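You operate a simulated robot arm through the tools that you are given. There is no shell and no other tool. Be economical: measure what you need, move in short steps, check, and stop when the job is done.

You run a simulated robot arm. Do the job below in one go: nothing can be reset, and whatever is moved stays where it is left.

Task
Stand the grease cartridge marked "medium" from the top of the check bench beside the blue gripper pad. It goes on the side that lies toward x +0.0, y +1.0 (a direction in the base frame), with about 3 cm between them.
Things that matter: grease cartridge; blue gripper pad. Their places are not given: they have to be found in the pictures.

The check looks at the end state, three seconds after you hand in, the way a careful person would. Anything else that was tipped, shoved, dropped, spilled or broken makes it a failure.

Robot
A 7-joint arm with a two-finger parallel gripper, fixed in place. Base frame: the origin is at the foot of the arm, x ahead of it, y to its left, z up; the work surface is at about z = 800. Readings come in mm, degrees, newtons and seconds.
With the tool pointing down near the work surface it reaches from about 240 to 680 mm from the base axis. Its first joint turns from -66.0 to 66.0 degrees. Payload 2.4 kg.
The tool frame sits at the grasp point between the pads (the TCP): z along the fingers, y along the line on which they close. The tips reach 30 mm beyond it. Largest opening 94 mm; finger width 28, thickness 10; the body of the gripper, 50 by 96 mm, starts 55 mm behind the TCP.
Orientation is that of the tool frame in the base frame, as a unit quaternion [w, x, y, z]. With the fingers straight down and closing along the base's y, the tool's x points along the base's -x, its y along +y and its z along -z.

Tools
- The arm moves only by the tool drive_tool. Its argument "increments" is a list of rows, each a list of 5 numbers: the opening in per cent of the stroke, from 0 (shut) to 100 (fully open), then the shift along the tool's x, y, z in mm, then the turn about the tool's z in degrees. In form: [[jaw, tx, ty, tz, spin], ...]. A call has 1 to 8 rows; each row is the pose to reach, as a shift and turn from the pose commanded when the call began, along the tool's axes at that moment. A row lasts 0.2 s, in which the tool goes at most 50 mm and 8.6 degrees; a call with a longer step from one row to the next is refused whole, and so is a gripper value outside its range. A pose out of reach is approached as far as the arm can. The call stops where the force on the tool passes 40 N (or 10 N more than at its start, if that is more) or the arm is blocked; 0.2 s more then pass. The fingers move at their own pace (about 153 mm/s each) and stop on an object; they squeeze with about 36 N. The grip force told is the motor's: it shows also when the fingers shut on nothing. Time passes only in rows, and 0.2 s behind the last, so rows that repeat a pose let the fingers close. It gives the time, the measured TCP pose, the force on the tool (base axes), the opening and the grip force at its end, in the units of the frame above (readings bear some noise).
- Cameras (640 x 400 px; columns grow to the right, rows downward): "scene" is fixed at [53.8, 501.7, 1429.8]; the picture's right is [-0.46, -0.89, 0.00], its down [-0.61, 0.32, -0.73] and it looks along [0.64, -0.34, -0.69] (base axes); focal length 372 px, centre (320, 200). "wrist" rides on the gripper at [-37, 0, -58] in the tool frame; the picture's right is [0.00, -1.00, 0.00], its down [0.97, 0.00, -0.24] and it looks along [0.24, 0.00, 0.97] (tool axes); focal length 218 px, centre (320, 200).
- get_image(camera): a new picture of that camera. No time passes.
- measure_at(camera, pixels): for up to 12 pixels [column, row] of the newest picture of that camera ("zoom" is the newest enlarged one), the place [x, y, z] in the base frame of the surface seen there, good to about 2 mm. No time passes.
- enlarge(camera, box): a new picture of the part [left, top, right, bottom] of that camera's present view, enlarged. No time passes.
- sign_off(): hands the job in; it is judged then, once.

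Keep the steps short. Do not move on a guess: measure, check each grasp and each placing, and mend mistakes. In all there are 60 turns and 20 pictures (those below and enlarged ones count). Leave the gripper open and the arm clear of the work at the hand-in unless told otherwise, and finish with a single line.

The tools are called after "Request:" as a command line: name --pt "numbers of a row" for each row, then --argument value for the rest, lists and objects as JSON in quotes. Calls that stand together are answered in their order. drive_tool: Moves the arm, as the interface text tells. Its arguments: {"type":"object","properties":{"increments":{"type":"array"}},"required":["increments"]} The other tools are called the same way: get_image (camera) takes a picture; measure_at (camera, pixels) gives the place of the surface under pixels of a picture; enlarge (camera, box) takes an enlarged picture of a part of a camera's view; sign_off () hands the job in.

At the start:

```text
time_s: 0.0
position: [390.6, 202.8, 1113.4]
ee_rot: [0.001, 0.0, 1.0, 0.0]
contact_force: [0.4, 0.1, -0.8]
finger_gap: 94.2
finger_force: 0.0
```

scene: 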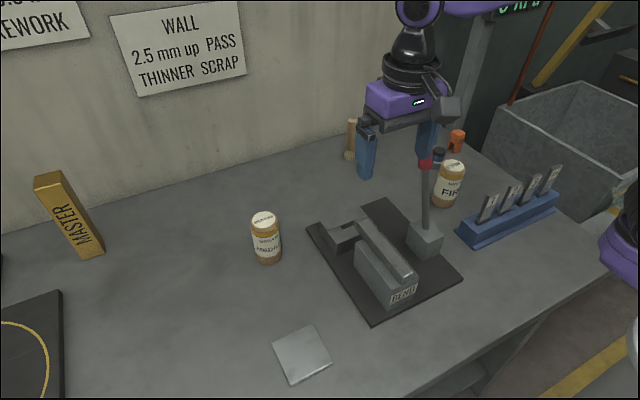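
wrist: 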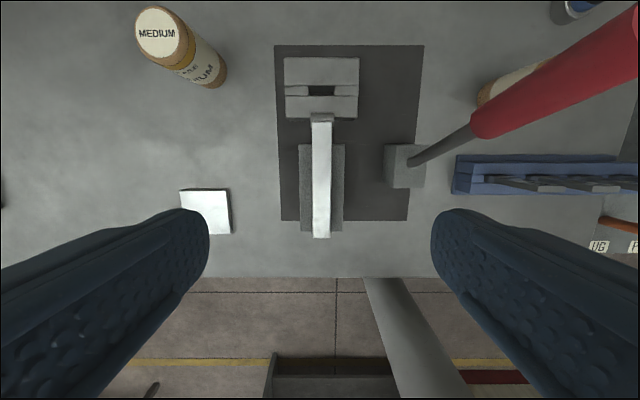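

The medium cartridge seems to be at scene (265,238). I still have to find the blue gripper pad, possibly near (438,155), so I'll enlarge both areas.

Request:
enlarge --camera "scene" --box '[330, 100, 490, 200]'

Request:
enlarge --camera "scene" --box '[220, 190, 380, 290]'

Request:
measure_at --camera "scene" --pixels '[[264, 218], [268, 240], [268, 262], [438, 152], [440, 160], [300, 355], [457, 138], [440, 175], [350, 140], [200, 250], [450, 168]]'

```text
4.00 times, centred on (410, 150) of scene
```

zoom: 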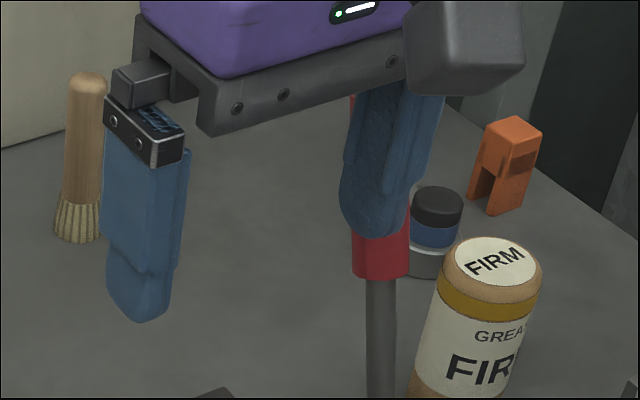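

```text
4.00 times, centred on (300, 240) of scene
```

zoom: 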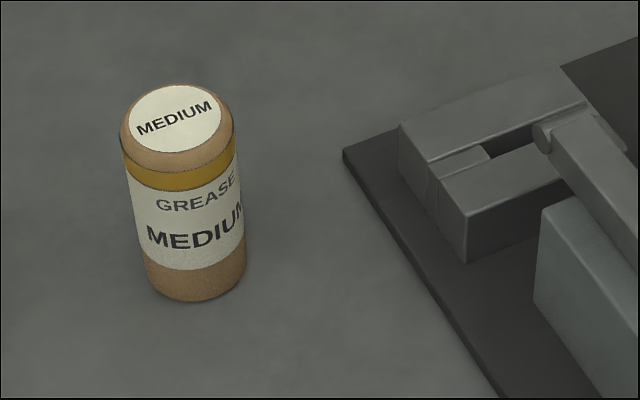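

```text
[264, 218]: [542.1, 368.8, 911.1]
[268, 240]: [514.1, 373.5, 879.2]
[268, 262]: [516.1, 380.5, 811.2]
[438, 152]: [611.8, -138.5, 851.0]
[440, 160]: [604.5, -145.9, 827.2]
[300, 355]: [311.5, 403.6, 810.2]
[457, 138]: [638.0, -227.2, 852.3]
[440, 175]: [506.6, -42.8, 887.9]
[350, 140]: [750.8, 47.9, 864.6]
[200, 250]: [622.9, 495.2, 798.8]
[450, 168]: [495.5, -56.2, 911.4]
```

The pot with the blue band at (438,150) isn't a pad, and the orange piece at (457,138) is clip-shaped. I don't see a blue gripper pad in either picture. Before moving the arm to look around, I'll measure the standing tool's height and the blue items in the wrist view.

Request:
measure_at --camera "wrist" --pixels '[[635, 50], [600, 60], [480, 125], [405, 165], [575, 10], [520, 170], [2, 190], [610, 222], [160, 30], [205, 212], [500, 90]]'

Request:
measure_at --camera "scene" --pixels '[[425, 163], [426, 200], [490, 205], [550, 175], [65, 205], [40, 340]]'

Request:
enlarge --camera "wrist" --box '[440, 0, 640, 260]'

```text
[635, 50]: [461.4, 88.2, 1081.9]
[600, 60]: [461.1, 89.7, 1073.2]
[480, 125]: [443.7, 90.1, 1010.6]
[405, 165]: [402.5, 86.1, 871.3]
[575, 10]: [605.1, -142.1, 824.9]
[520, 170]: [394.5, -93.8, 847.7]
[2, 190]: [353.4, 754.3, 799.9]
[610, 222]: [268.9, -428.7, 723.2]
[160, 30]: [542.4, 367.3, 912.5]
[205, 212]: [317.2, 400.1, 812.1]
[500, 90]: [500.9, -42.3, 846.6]
```

```text
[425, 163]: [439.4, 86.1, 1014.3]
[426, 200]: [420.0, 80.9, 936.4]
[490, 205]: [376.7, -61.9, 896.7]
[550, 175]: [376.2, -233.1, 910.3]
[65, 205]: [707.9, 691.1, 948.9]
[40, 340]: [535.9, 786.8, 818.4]
```

```text
1.54 times, centred on (540, 130) of wrist
```

zoom: 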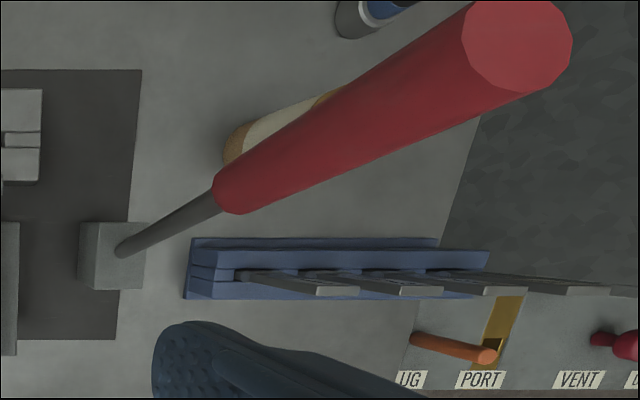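

The standing tool's red handle reaches about z 1090 at (465, 88), so I won't go toward -y at this height. I'll move 250 mm toward +y, which is free, and look there.

Request:
drive_tool --pt "100 0 50 0 0" --pt "100 0 100 0 0" --pt "100 0 150 0 0" --pt "100 0 200 0 0" --pt "100 0 250 0 0"

Request:
get_image --camera "wrist"

Request:
get_image --camera "scene"

```text
time_s: 1.2
position: [389.6, 451.4, 1114.7]
ee_rot: [0.0, -0.001, 1.0, -0.001]
contact_force: [0.7, 0.0, -0.1]
finger_gap: 94.0
finger_force: 0.0
```

```text
14 pictures are left
```

wrist: 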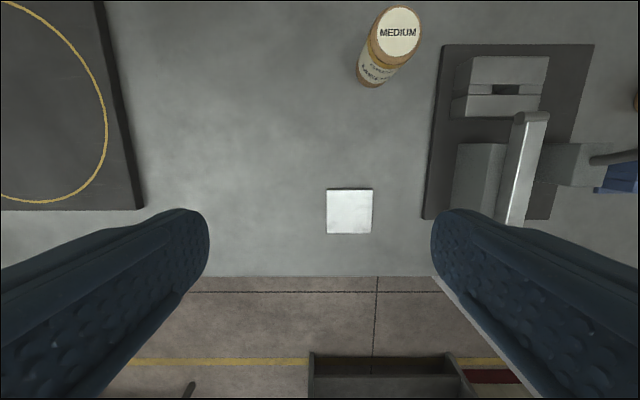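

```text
13 pictures are left
```

scene: 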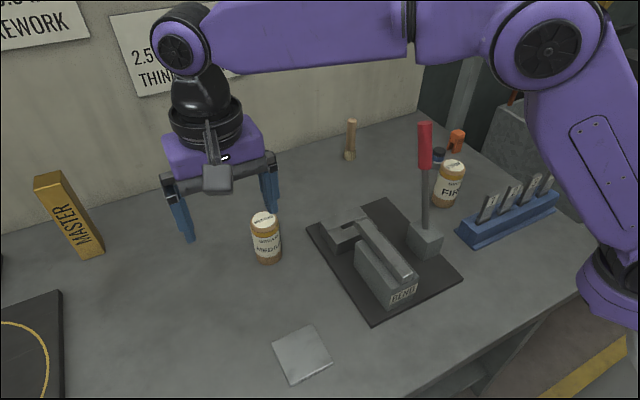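

There's no pad on this side. To look at the right side I'll first raise and retract the tool to stay well clear of the handle, then sweep toward -y.

Request:
drive_tool --pt "100 30 0 -30 0" --pt "100 60 0 -60 0" --pt "100 80 -40 -60 0" --pt "100 80 -90 -60 0" --pt "100 80 -140 -60 0" --pt "100 80 -190 -60 0" --pt "100 80 -240 -60 0" --pt "100 80 -290 -60 0"

Request:
drive_tool --pt "100 0 -50 0 0" --pt "100 0 -100 0 0" --pt "100 0 -150 0 0" --pt "100 0 -200 0 0" --pt "100 0 -250 0 0" --pt "100 0 -300 0 0" --pt "100 0 -350 0 0"

Request:
get_image --camera "wrist"

```text
time_s: 3.0
position: [311.4, 159.1, 1172.9]
ee_rot: [0.0, -0.001, 1.0, 0.0]
contact_force: [0.2, -0.5, 0.1]
finger_gap: 94.0
finger_force: 0.0
```

```text
time_s: 4.6
position: [309.9, -189.4, 1175.2]
ee_rot: [0.0, 0.0, 1.0, 0.0]
contact_force: [0.2, 0.1, -0.1]
finger_gap: 93.7
finger_force: 0.0
```

```text
12 pictures are left
```

wrist: 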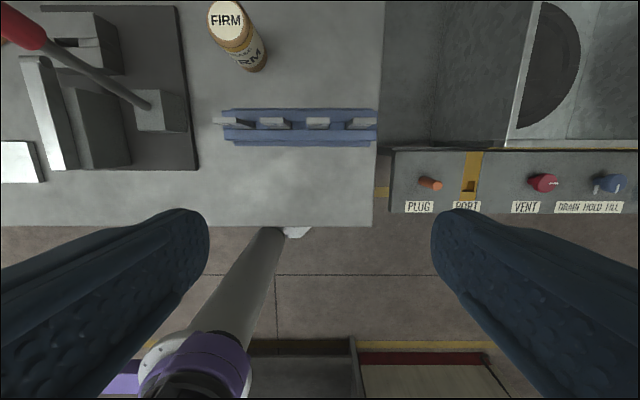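

There's no pad among the rack, the plug panel and the sink. The far right corner, behind the FIRM cartridge and the pot, is still out of view, so I'll move forward at this height. The handle is at y 88, so that path is clear.

Request:
drive_tool --pt "100 -50 0 0 0" --pt "100 -100 0 0 0" --pt "100 -150 0 0 0" --pt "100 -200 10 0 0"

Request:
get_image --camera "wrist"

Request:
get_image --camera "scene"

```text
refused: row 4 steps farther than a row can; nothing moved
```

```text
11 pictures are left
```

wrist: 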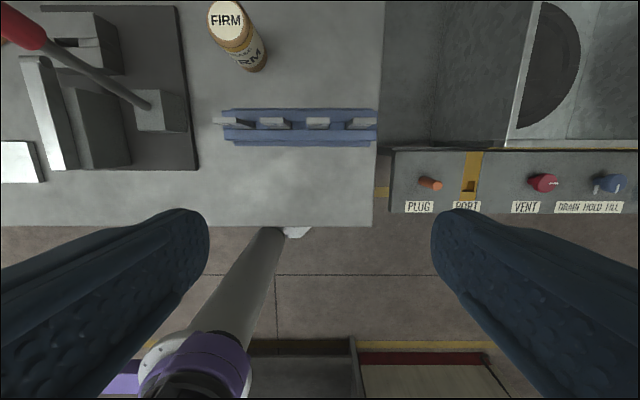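

```text
10 pictures are left
```

scene: 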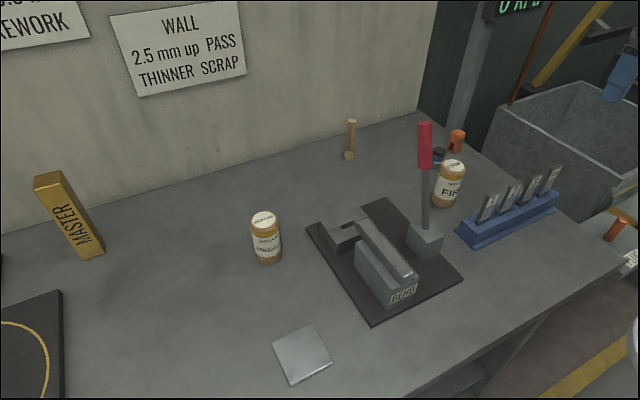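

That move was refused because one step was slightly too long. I'll send it again with legal steps.

Request:
drive_tool --pt "100 -50 0 0 0" --pt "100 -100 0 0 0" --pt "100 -150 0 0 0" --pt "100 -190 0 0 0"

Request:
get_image --camera "wrist"

```text
time_s: 5.6
position: [501.7, -186.6, 1174.7]
ee_rot: [0.0, -0.001, 1.0, 0.0]
contact_force: [-0.1, -0.4, -0.4]
finger_gap: 94.0
finger_force: 0.0
```

```text
9 pictures are left
```

wrist: 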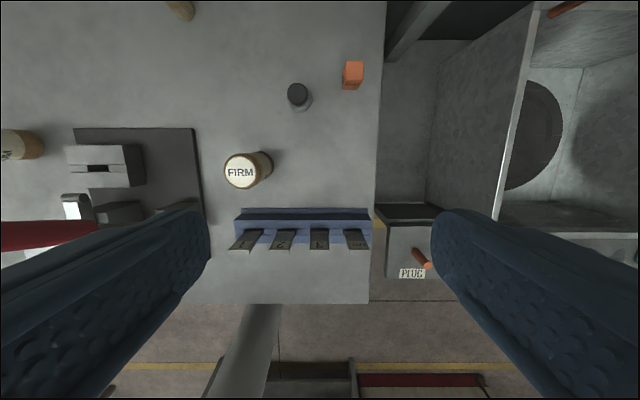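

Still no obvious pad. I'll enlarge this area, covering the rack, pot and orange piece, to identify each object.

Request:
enlarge --camera "wrist" --box '[210, 50, 390, 260]'

Request:
enlarge --camera "scene" --box '[400, 110, 580, 260]'

```text
1.90 times, centred on (300, 155) of wrist
```

zoom: 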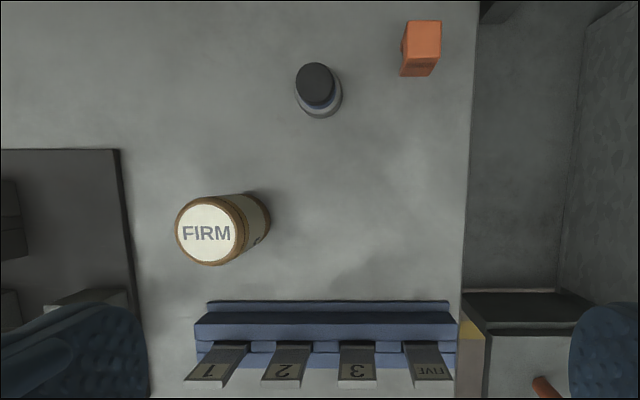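

```text
2.67 times, centred on (490, 185) of scene
```

zoom: 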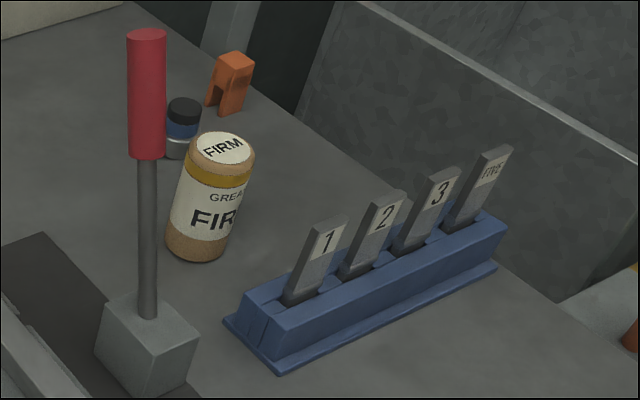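

None of these is a pad. The task says the cartridge comes "from the top of the check bench", so the pad may stand on another surface, such as the panel or sink to the right. I'll go farther right, retracting as I go.

Request:
drive_tool --pt "100 30 -35 0 0" --pt "100 60 -70 0 0" --pt "100 90 -105 0 0" --pt "100 120 -140 0 0" --pt "100 150 -175 0 0" --pt "100 180 -210 0 0" --pt "100 190 -255 0 0" --pt "100 190 -300 0 0"

Request:
get_image --camera "wrist"

```text
time_s: 7.4
position: [312.8, -488.7, 1173.7]
ee_rot: [0.0, -0.001, 1.0, 0.0]
contact_force: [-0.2, 0.5, -0.4]
finger_gap: 94.2
finger_force: 0.1
```

```text
6 pictures are left
```

wrist: 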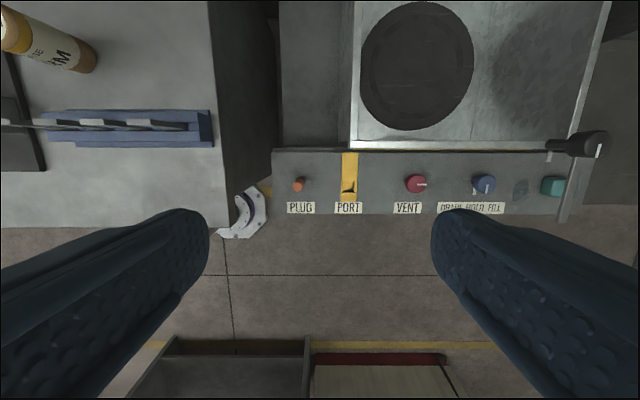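

There are some new items: a hatched piece at (520,190), a teal piece at (553,186), and a white piece at (250,210). I'll enlarge the panel and measure them.

Request:
enlarge --camera "wrist" --box '[430, 120, 630, 245]'

Request:
measure_at --camera "wrist" --pixels '[[520, 185], [521, 195], [553, 182], [553, 190], [535, 200], [250, 205], [243, 225], [575, 145], [484, 184], [440, 178], [420, 60], [505, 195]]'

```text
3.20 times, centred on (530, 182) of wrist
```

zoom: 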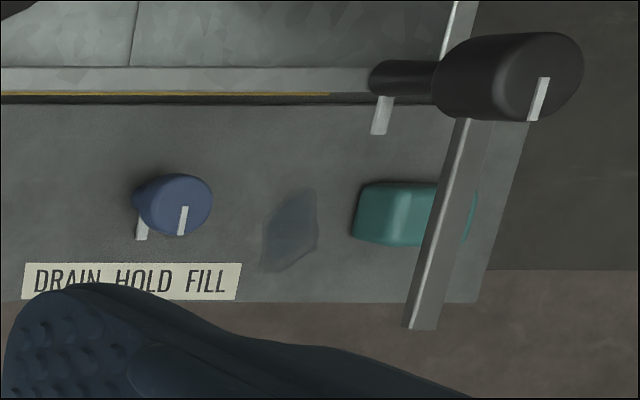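

```text
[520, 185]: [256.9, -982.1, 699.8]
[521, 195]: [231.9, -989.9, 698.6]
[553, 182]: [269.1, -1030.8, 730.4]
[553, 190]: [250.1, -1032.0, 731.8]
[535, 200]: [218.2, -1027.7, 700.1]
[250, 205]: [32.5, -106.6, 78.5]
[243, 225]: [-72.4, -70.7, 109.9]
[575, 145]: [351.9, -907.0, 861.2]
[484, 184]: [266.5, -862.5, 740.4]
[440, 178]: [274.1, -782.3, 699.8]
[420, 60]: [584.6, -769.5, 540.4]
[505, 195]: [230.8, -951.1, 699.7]
```

The teal and hatched pieces are part of a test tank beyond reach (y about -1000), so neither is the pad. The strip of bench behind the MEDIUM cartridge and the MASTER block is hidden in every picture so far. I'll sweep back along x≈310 and then move forward over it.

Request:
drive_tool --pt "100 0 50 0 0" --pt "100 0 100 0 0" --pt "100 0 150 0 0" --pt "100 0 200 0 0" --pt "100 0 250 0 0" --pt "100 0 300 0 0" --pt "100 0 350 0 0" --pt "100 0 400 0 0"

Request:
drive_tool --pt "100 0 50 0 0" --pt "100 0 100 0 0" --pt "100 0 150 0 0" --pt "100 0 200 0 0" --pt "100 0 250 0 0" --pt "100 0 300 0 0" --pt "100 0 350 0 0" --pt "100 0 400 0 0"

Request:
drive_tool --pt "100 -45 15 0 0" --pt "100 -90 30 0 0" --pt "100 -130 45 0 0" --pt "100 -160 55 0 0" --pt "100 -160 55 0 0"

Request:
get_image --camera "wrist"

```text
time_s: 9.2
position: [310.0, -90.2, 1176.2]
ee_rot: [-0.001, 0.0, 1.0, 0.0]
contact_force: [-0.2, 0.3, -0.2]
finger_gap: 94.0
finger_force: 0.2
```

```text
time_s: 11.0
position: [312.3, 313.6, 1175.1]
ee_rot: [0.0, 0.0, 1.0, 0.0]
contact_force: [-0.2, 0.3, -0.7]
finger_gap: 93.9
finger_force: 0.0
```

```text
time_s: 12.2
position: [471.9, 366.4, 1172.4]
ee_rot: [0.0, -0.001, 1.0, 0.0]
contact_force: [-0.2, 0.7, 0.1]
finger_gap: 93.8
finger_force: 0.1
```

```text
4 pictures are left
```

wrist: 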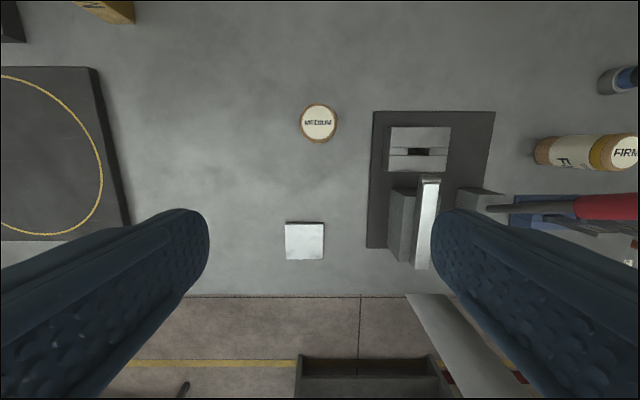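

There's nothing behind the cartridge either, so the reference must be something I've already seen. The small part at wrist (620,80) is blue and now shows its side, so I'll enlarge it.

Request:
enlarge --camera "wrist" --box '[580, 50, 640, 110]'

Request:
measure_at --camera "wrist" --pixels '[[319, 123], [319, 108], [319, 138], [304, 123], [334, 123], [304, 241], [600, 80], [612, 80], [625, 80], [635, 80], [288, 224], [320, 256]]'

```text
6.67 times, centred on (610, 80) of wrist
```

zoom: 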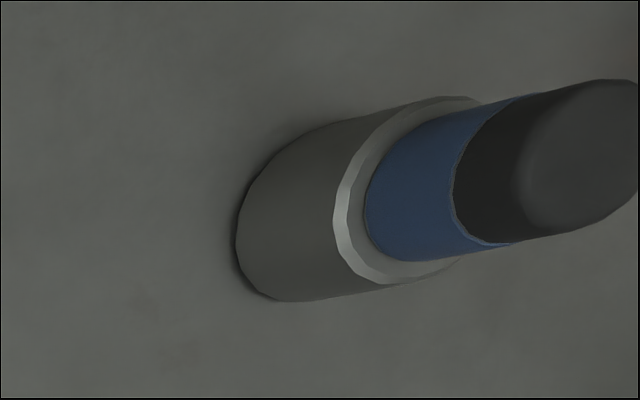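

```text
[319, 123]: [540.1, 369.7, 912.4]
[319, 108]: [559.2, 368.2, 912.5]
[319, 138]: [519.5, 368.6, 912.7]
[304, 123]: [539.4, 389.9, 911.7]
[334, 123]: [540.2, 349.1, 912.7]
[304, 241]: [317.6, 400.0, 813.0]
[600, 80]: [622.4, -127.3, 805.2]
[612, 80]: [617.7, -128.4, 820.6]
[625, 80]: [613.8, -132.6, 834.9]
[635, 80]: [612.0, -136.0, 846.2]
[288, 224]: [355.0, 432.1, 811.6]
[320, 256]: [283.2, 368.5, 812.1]
```

This is a steel base carrying a blue collar and a dark rubber face. It looks like a gripper pad, and it's the only small blue part on the bench. The rack holds gauges and the other objects aren't blue. I'll measure its outline.

Request:
measure_at --camera "zoom" --pixels '[[240, 240], [245, 200], [262, 290], [338, 210], [350, 240], [390, 280], [430, 103], [400, 115], [535, 160], [590, 85], [580, 233], [636, 150]]'

Request:
measure_at --camera "scene" --pixels '[[434, 149], [438, 148], [442, 150], [438, 152], [433, 158], [456, 133], [465, 142], [350, 155], [446, 205], [436, 200]]'

```text
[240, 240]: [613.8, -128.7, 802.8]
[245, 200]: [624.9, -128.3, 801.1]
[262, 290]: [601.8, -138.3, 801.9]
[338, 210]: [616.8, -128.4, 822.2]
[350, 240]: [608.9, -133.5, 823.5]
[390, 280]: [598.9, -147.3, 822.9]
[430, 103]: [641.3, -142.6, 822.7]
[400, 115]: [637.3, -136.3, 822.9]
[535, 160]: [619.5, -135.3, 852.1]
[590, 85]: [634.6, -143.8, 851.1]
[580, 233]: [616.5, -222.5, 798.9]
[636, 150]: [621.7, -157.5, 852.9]
```

```text
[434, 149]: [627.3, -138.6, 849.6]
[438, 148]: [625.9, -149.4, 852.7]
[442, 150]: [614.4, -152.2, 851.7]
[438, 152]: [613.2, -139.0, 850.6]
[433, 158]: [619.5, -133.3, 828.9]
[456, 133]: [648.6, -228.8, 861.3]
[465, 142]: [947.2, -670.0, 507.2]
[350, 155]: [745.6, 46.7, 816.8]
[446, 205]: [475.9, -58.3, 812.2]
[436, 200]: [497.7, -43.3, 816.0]
```

Here is what I measured:
- **Pad:** axis at about (620, -148), base radius about 20, so its +y edge is at y≈-128.
- **Cartridge:** axis at about (540, 369), top at z 912, radius about 26.

I'll grasp it with the jaws along y at TCP z≈872, and stop at z≈960 on the way down to check.

Request:
drive_tool --pt "100 -35 2 0 0" --pt "100 -68 3 0 0" --pt "100 -68 3 50 0" --pt "100 -68 3 100 0" --pt "100 -68 3 140 0" --pt "100 -68 3 180 0" --pt "100 -68 3 200 0" --pt "100 -68 3 200 0"

```text
time_s: 14.0
position: [537.8, 369.7, 974.3]
ee_rot: [0.0, 0.0, 1.0, 0.0]
contact_force: [0.2, 0.2, -0.1]
finger_gap: 94.2
finger_force: 0.1
out of reach, approached as far as the arm can: row 2
```

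The tool is centred over the cartridge at (538, 370, 974) with the tips still above it. I'll go down 102 mm and close.

Request:
drive_tool --pt "100 -1 0 35 0" --pt "100 -2 0 70 0" --pt "100 -2 0 102 0" --pt "100 -2 0 102 0" --pt "0 -2 0 102 0" --pt "0 -2 0 102 0" --pt "0 -2 0 102 0"

```text
time_s: 15.6
position: [542.5, 370.7, 873.3]
ee_rot: [0.0, 0.0, 1.0, 0.0]
contact_force: [1.4, 0.0, -1.1]
finger_gap: 53.6
finger_force: 36.2
```

It's gripped, with the fingers stopped at 53.6 mm. I'll lift it straight up.

Request:
drive_tool --pt "0 0 0 -15 0" --pt "0 0 0 -50 0" --pt "0 0 0 -90 0" --pt "0 0 0 -130 0" --pt "0 0 0 -170 0" --pt "0 0 0 -170 0"

```text
time_s: 17.0
position: [538.8, 370.6, 1040.2]
ee_rot: [0.0, -0.001, 1.0, 0.0]
contact_force: [-0.4, -0.6, -2.9]
finger_gap: 53.9
finger_force: 36.3
```

It's held and clear. I'll carry it toward -y at z≈1090, shifting out to x≈600 before passing the handle at x≤480, y≈88.

Request:
drive_tool --pt "0 0 -30 -20 0" --pt "0 0 -65 -40 0" --pt "0 -10 -105 -50 0" --pt "0 -25 -145 -50 0" --pt "0 -42 -180 -50 0" --pt "0 -60 -215 -50 0" --pt "0 -65 -255 -50 0" --pt "0 -65 -255 -50 0"

Request:
drive_tool --pt "0 0 -40 0 0" --pt "0 0 -80 0 0" --pt "0 -5 -120 0 0" --pt "0 -10 -155 0 0" --pt "0 -15 -183 0 0" --pt "0 -16 -187 0 0" --pt "0 -16 -187 0 0"

```text
time_s: 18.8
position: [603.5, 114.5, 1090.7]
ee_rot: [0.0, -0.001, 1.0, 0.0]
contact_force: [0.2, 0.8, -3.2]
finger_gap: 53.6
finger_force: 36.0
```

```text
time_s: 20.4
position: [621.4, -71.6, 1090.9]
ee_rot: [-0.001, -0.001, 1.0, 0.0]
contact_force: [-0.7, 0.0, -3.0]
finger_gap: 53.7
finger_force: 36.2
```

It's at (621, -72, 1091), above the target spot. I'll lower it to just above the bench.

Request:
drive_tool --pt "0 0 0 45 0" --pt "0 0 0 90 0" --pt "0 0 0 130 0" --pt "0 0 0 165 0" --pt "0 0 0 190 0" --pt "0 0 0 208 0" --pt "0 0 0 208 0"

Request:
get_image --camera "scene"

```text
time_s: 22.0
position: [619.5, -71.8, 884.2]
ee_rot: [-0.001, 0.0, 1.0, 0.0]
contact_force: [-0.4, -0.1, -2.6]
finger_gap: 53.5
finger_force: 36.0
```

```text
2 pictures are left
```

scene: 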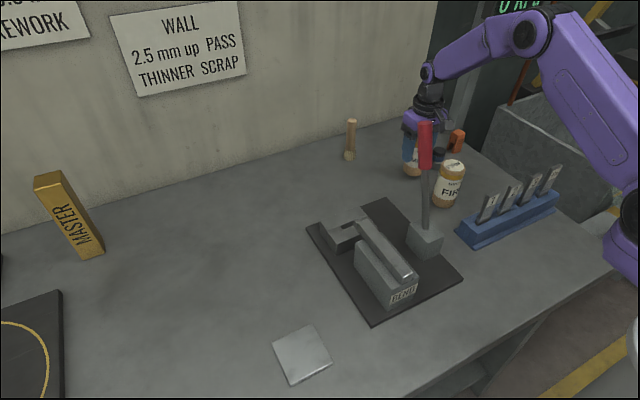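

It's standing between nothing but free bench, about 11 mm up. I'll lower it gently to the height it was picked from and watch the force.

Request:
drive_tool --pt "0 0 0 4 0" --pt "0 0 0 7 0" --pt "0 0 0 9 0" --pt "0 0 0 10 0" --pt "0 0 0 10 0"

```text
time_s: 23.2
position: [620.4, -70.5, 875.5]
ee_rot: [0.0, 0.0, 1.0, 0.0]
contact_force: [0.1, 0.3, -3.1]
finger_gap: 53.5
finger_force: 36.2
```

The force is still only the carried weight, so there's no contact yet. I'll go on in 1 mm steps.

Request:
drive_tool --pt "0 0 0 1 0" --pt "0 0 0 1 0" --pt "0 0 0 2 0" --pt "0 0 0 2 0"

```text
time_s: 24.2
position: [623.3, -71.1, 873.0]
ee_rot: [0.001, -0.001, 1.0, 0.0]
contact_force: [-3.2, 1.4, 7.1]
finger_gap: 54.0
finger_force: 35.8
```

The force turned to +7 N upward, so it's on the bench. I'll open only to about 70 mm so the finger stays off the pad, then rise straight up.

Request:
drive_tool --pt "62 0 0 0 0" --pt "74 0 0 0 0" --pt "74 0 0 0 0"

Request:
drive_tool --pt "74 0 0 -20 0" --pt "74 0 0 -50 0" --pt "74 0 0 -90 0" --pt "74 0 0 -130 0" --pt "100 0 0 -170 0" --pt "100 0 0 -210 0" --pt "100 0 0 -250 0" --pt "100 0 0 -250 0"

Request:
get_image --camera "wrist"

```text
time_s: 25.0
position: [622.6, -71.0, 872.8]
ee_rot: [-0.001, 0.0, 1.0, 0.0]
contact_force: [-0.7, -0.1, 0.7]
finger_gap: 69.5
finger_force: 0.0
```

```text
time_s: 26.8
position: [620.8, -71.7, 1124.6]
ee_rot: [0.0, 0.0, 1.0, 0.0]
contact_force: [-0.1, 0.9, 0.2]
finger_gap: 94.0
finger_force: 0.0
```

```text
1 pictures are left
```

wrist: 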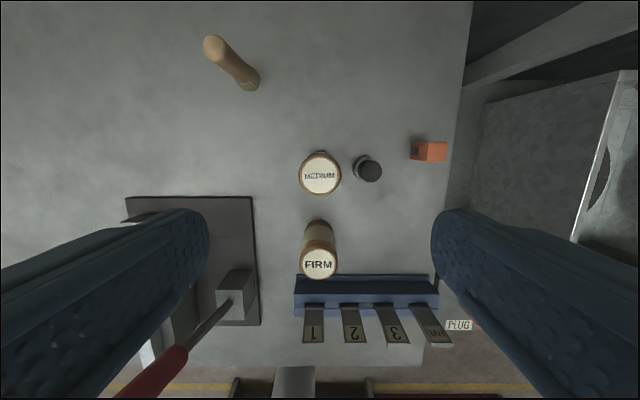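

The cartridge stands upright next to the pad. I'll measure both outlines to check the gap.

Request:
measure_at --camera "wrist" --pixels '[[320, 175], [303, 175], [337, 175], [320, 158], [320, 191], [370, 170], [353, 168], [356, 172], [368, 160], [370, 180], [347, 175], [380, 170]]'

```text
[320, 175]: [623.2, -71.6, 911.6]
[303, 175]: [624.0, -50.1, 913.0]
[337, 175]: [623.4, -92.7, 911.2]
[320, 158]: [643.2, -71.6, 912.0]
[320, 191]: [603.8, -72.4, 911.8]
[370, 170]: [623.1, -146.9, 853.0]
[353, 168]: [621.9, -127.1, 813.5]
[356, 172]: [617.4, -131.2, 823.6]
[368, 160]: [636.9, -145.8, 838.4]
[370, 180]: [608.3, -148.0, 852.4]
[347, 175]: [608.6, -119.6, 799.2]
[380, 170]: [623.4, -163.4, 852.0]
```

The cartridge axis is at (623, -72) with its top level at z 912. Its edge is at y≈-98.5 and the pad's edge is at y≈-128, so the gap is about 29 mm, with their centres level in x. The gripper is open and well above everything, so I'm handing in.

Request:
sign_off

```text
The job is handed in.
```

The "medium" grease cartridge stands upright about 29 mm from the small steel part with the blue collar, on its +y side; no part was labelled as the blue gripper pad, so I took that one because it was the only small blue part I found.
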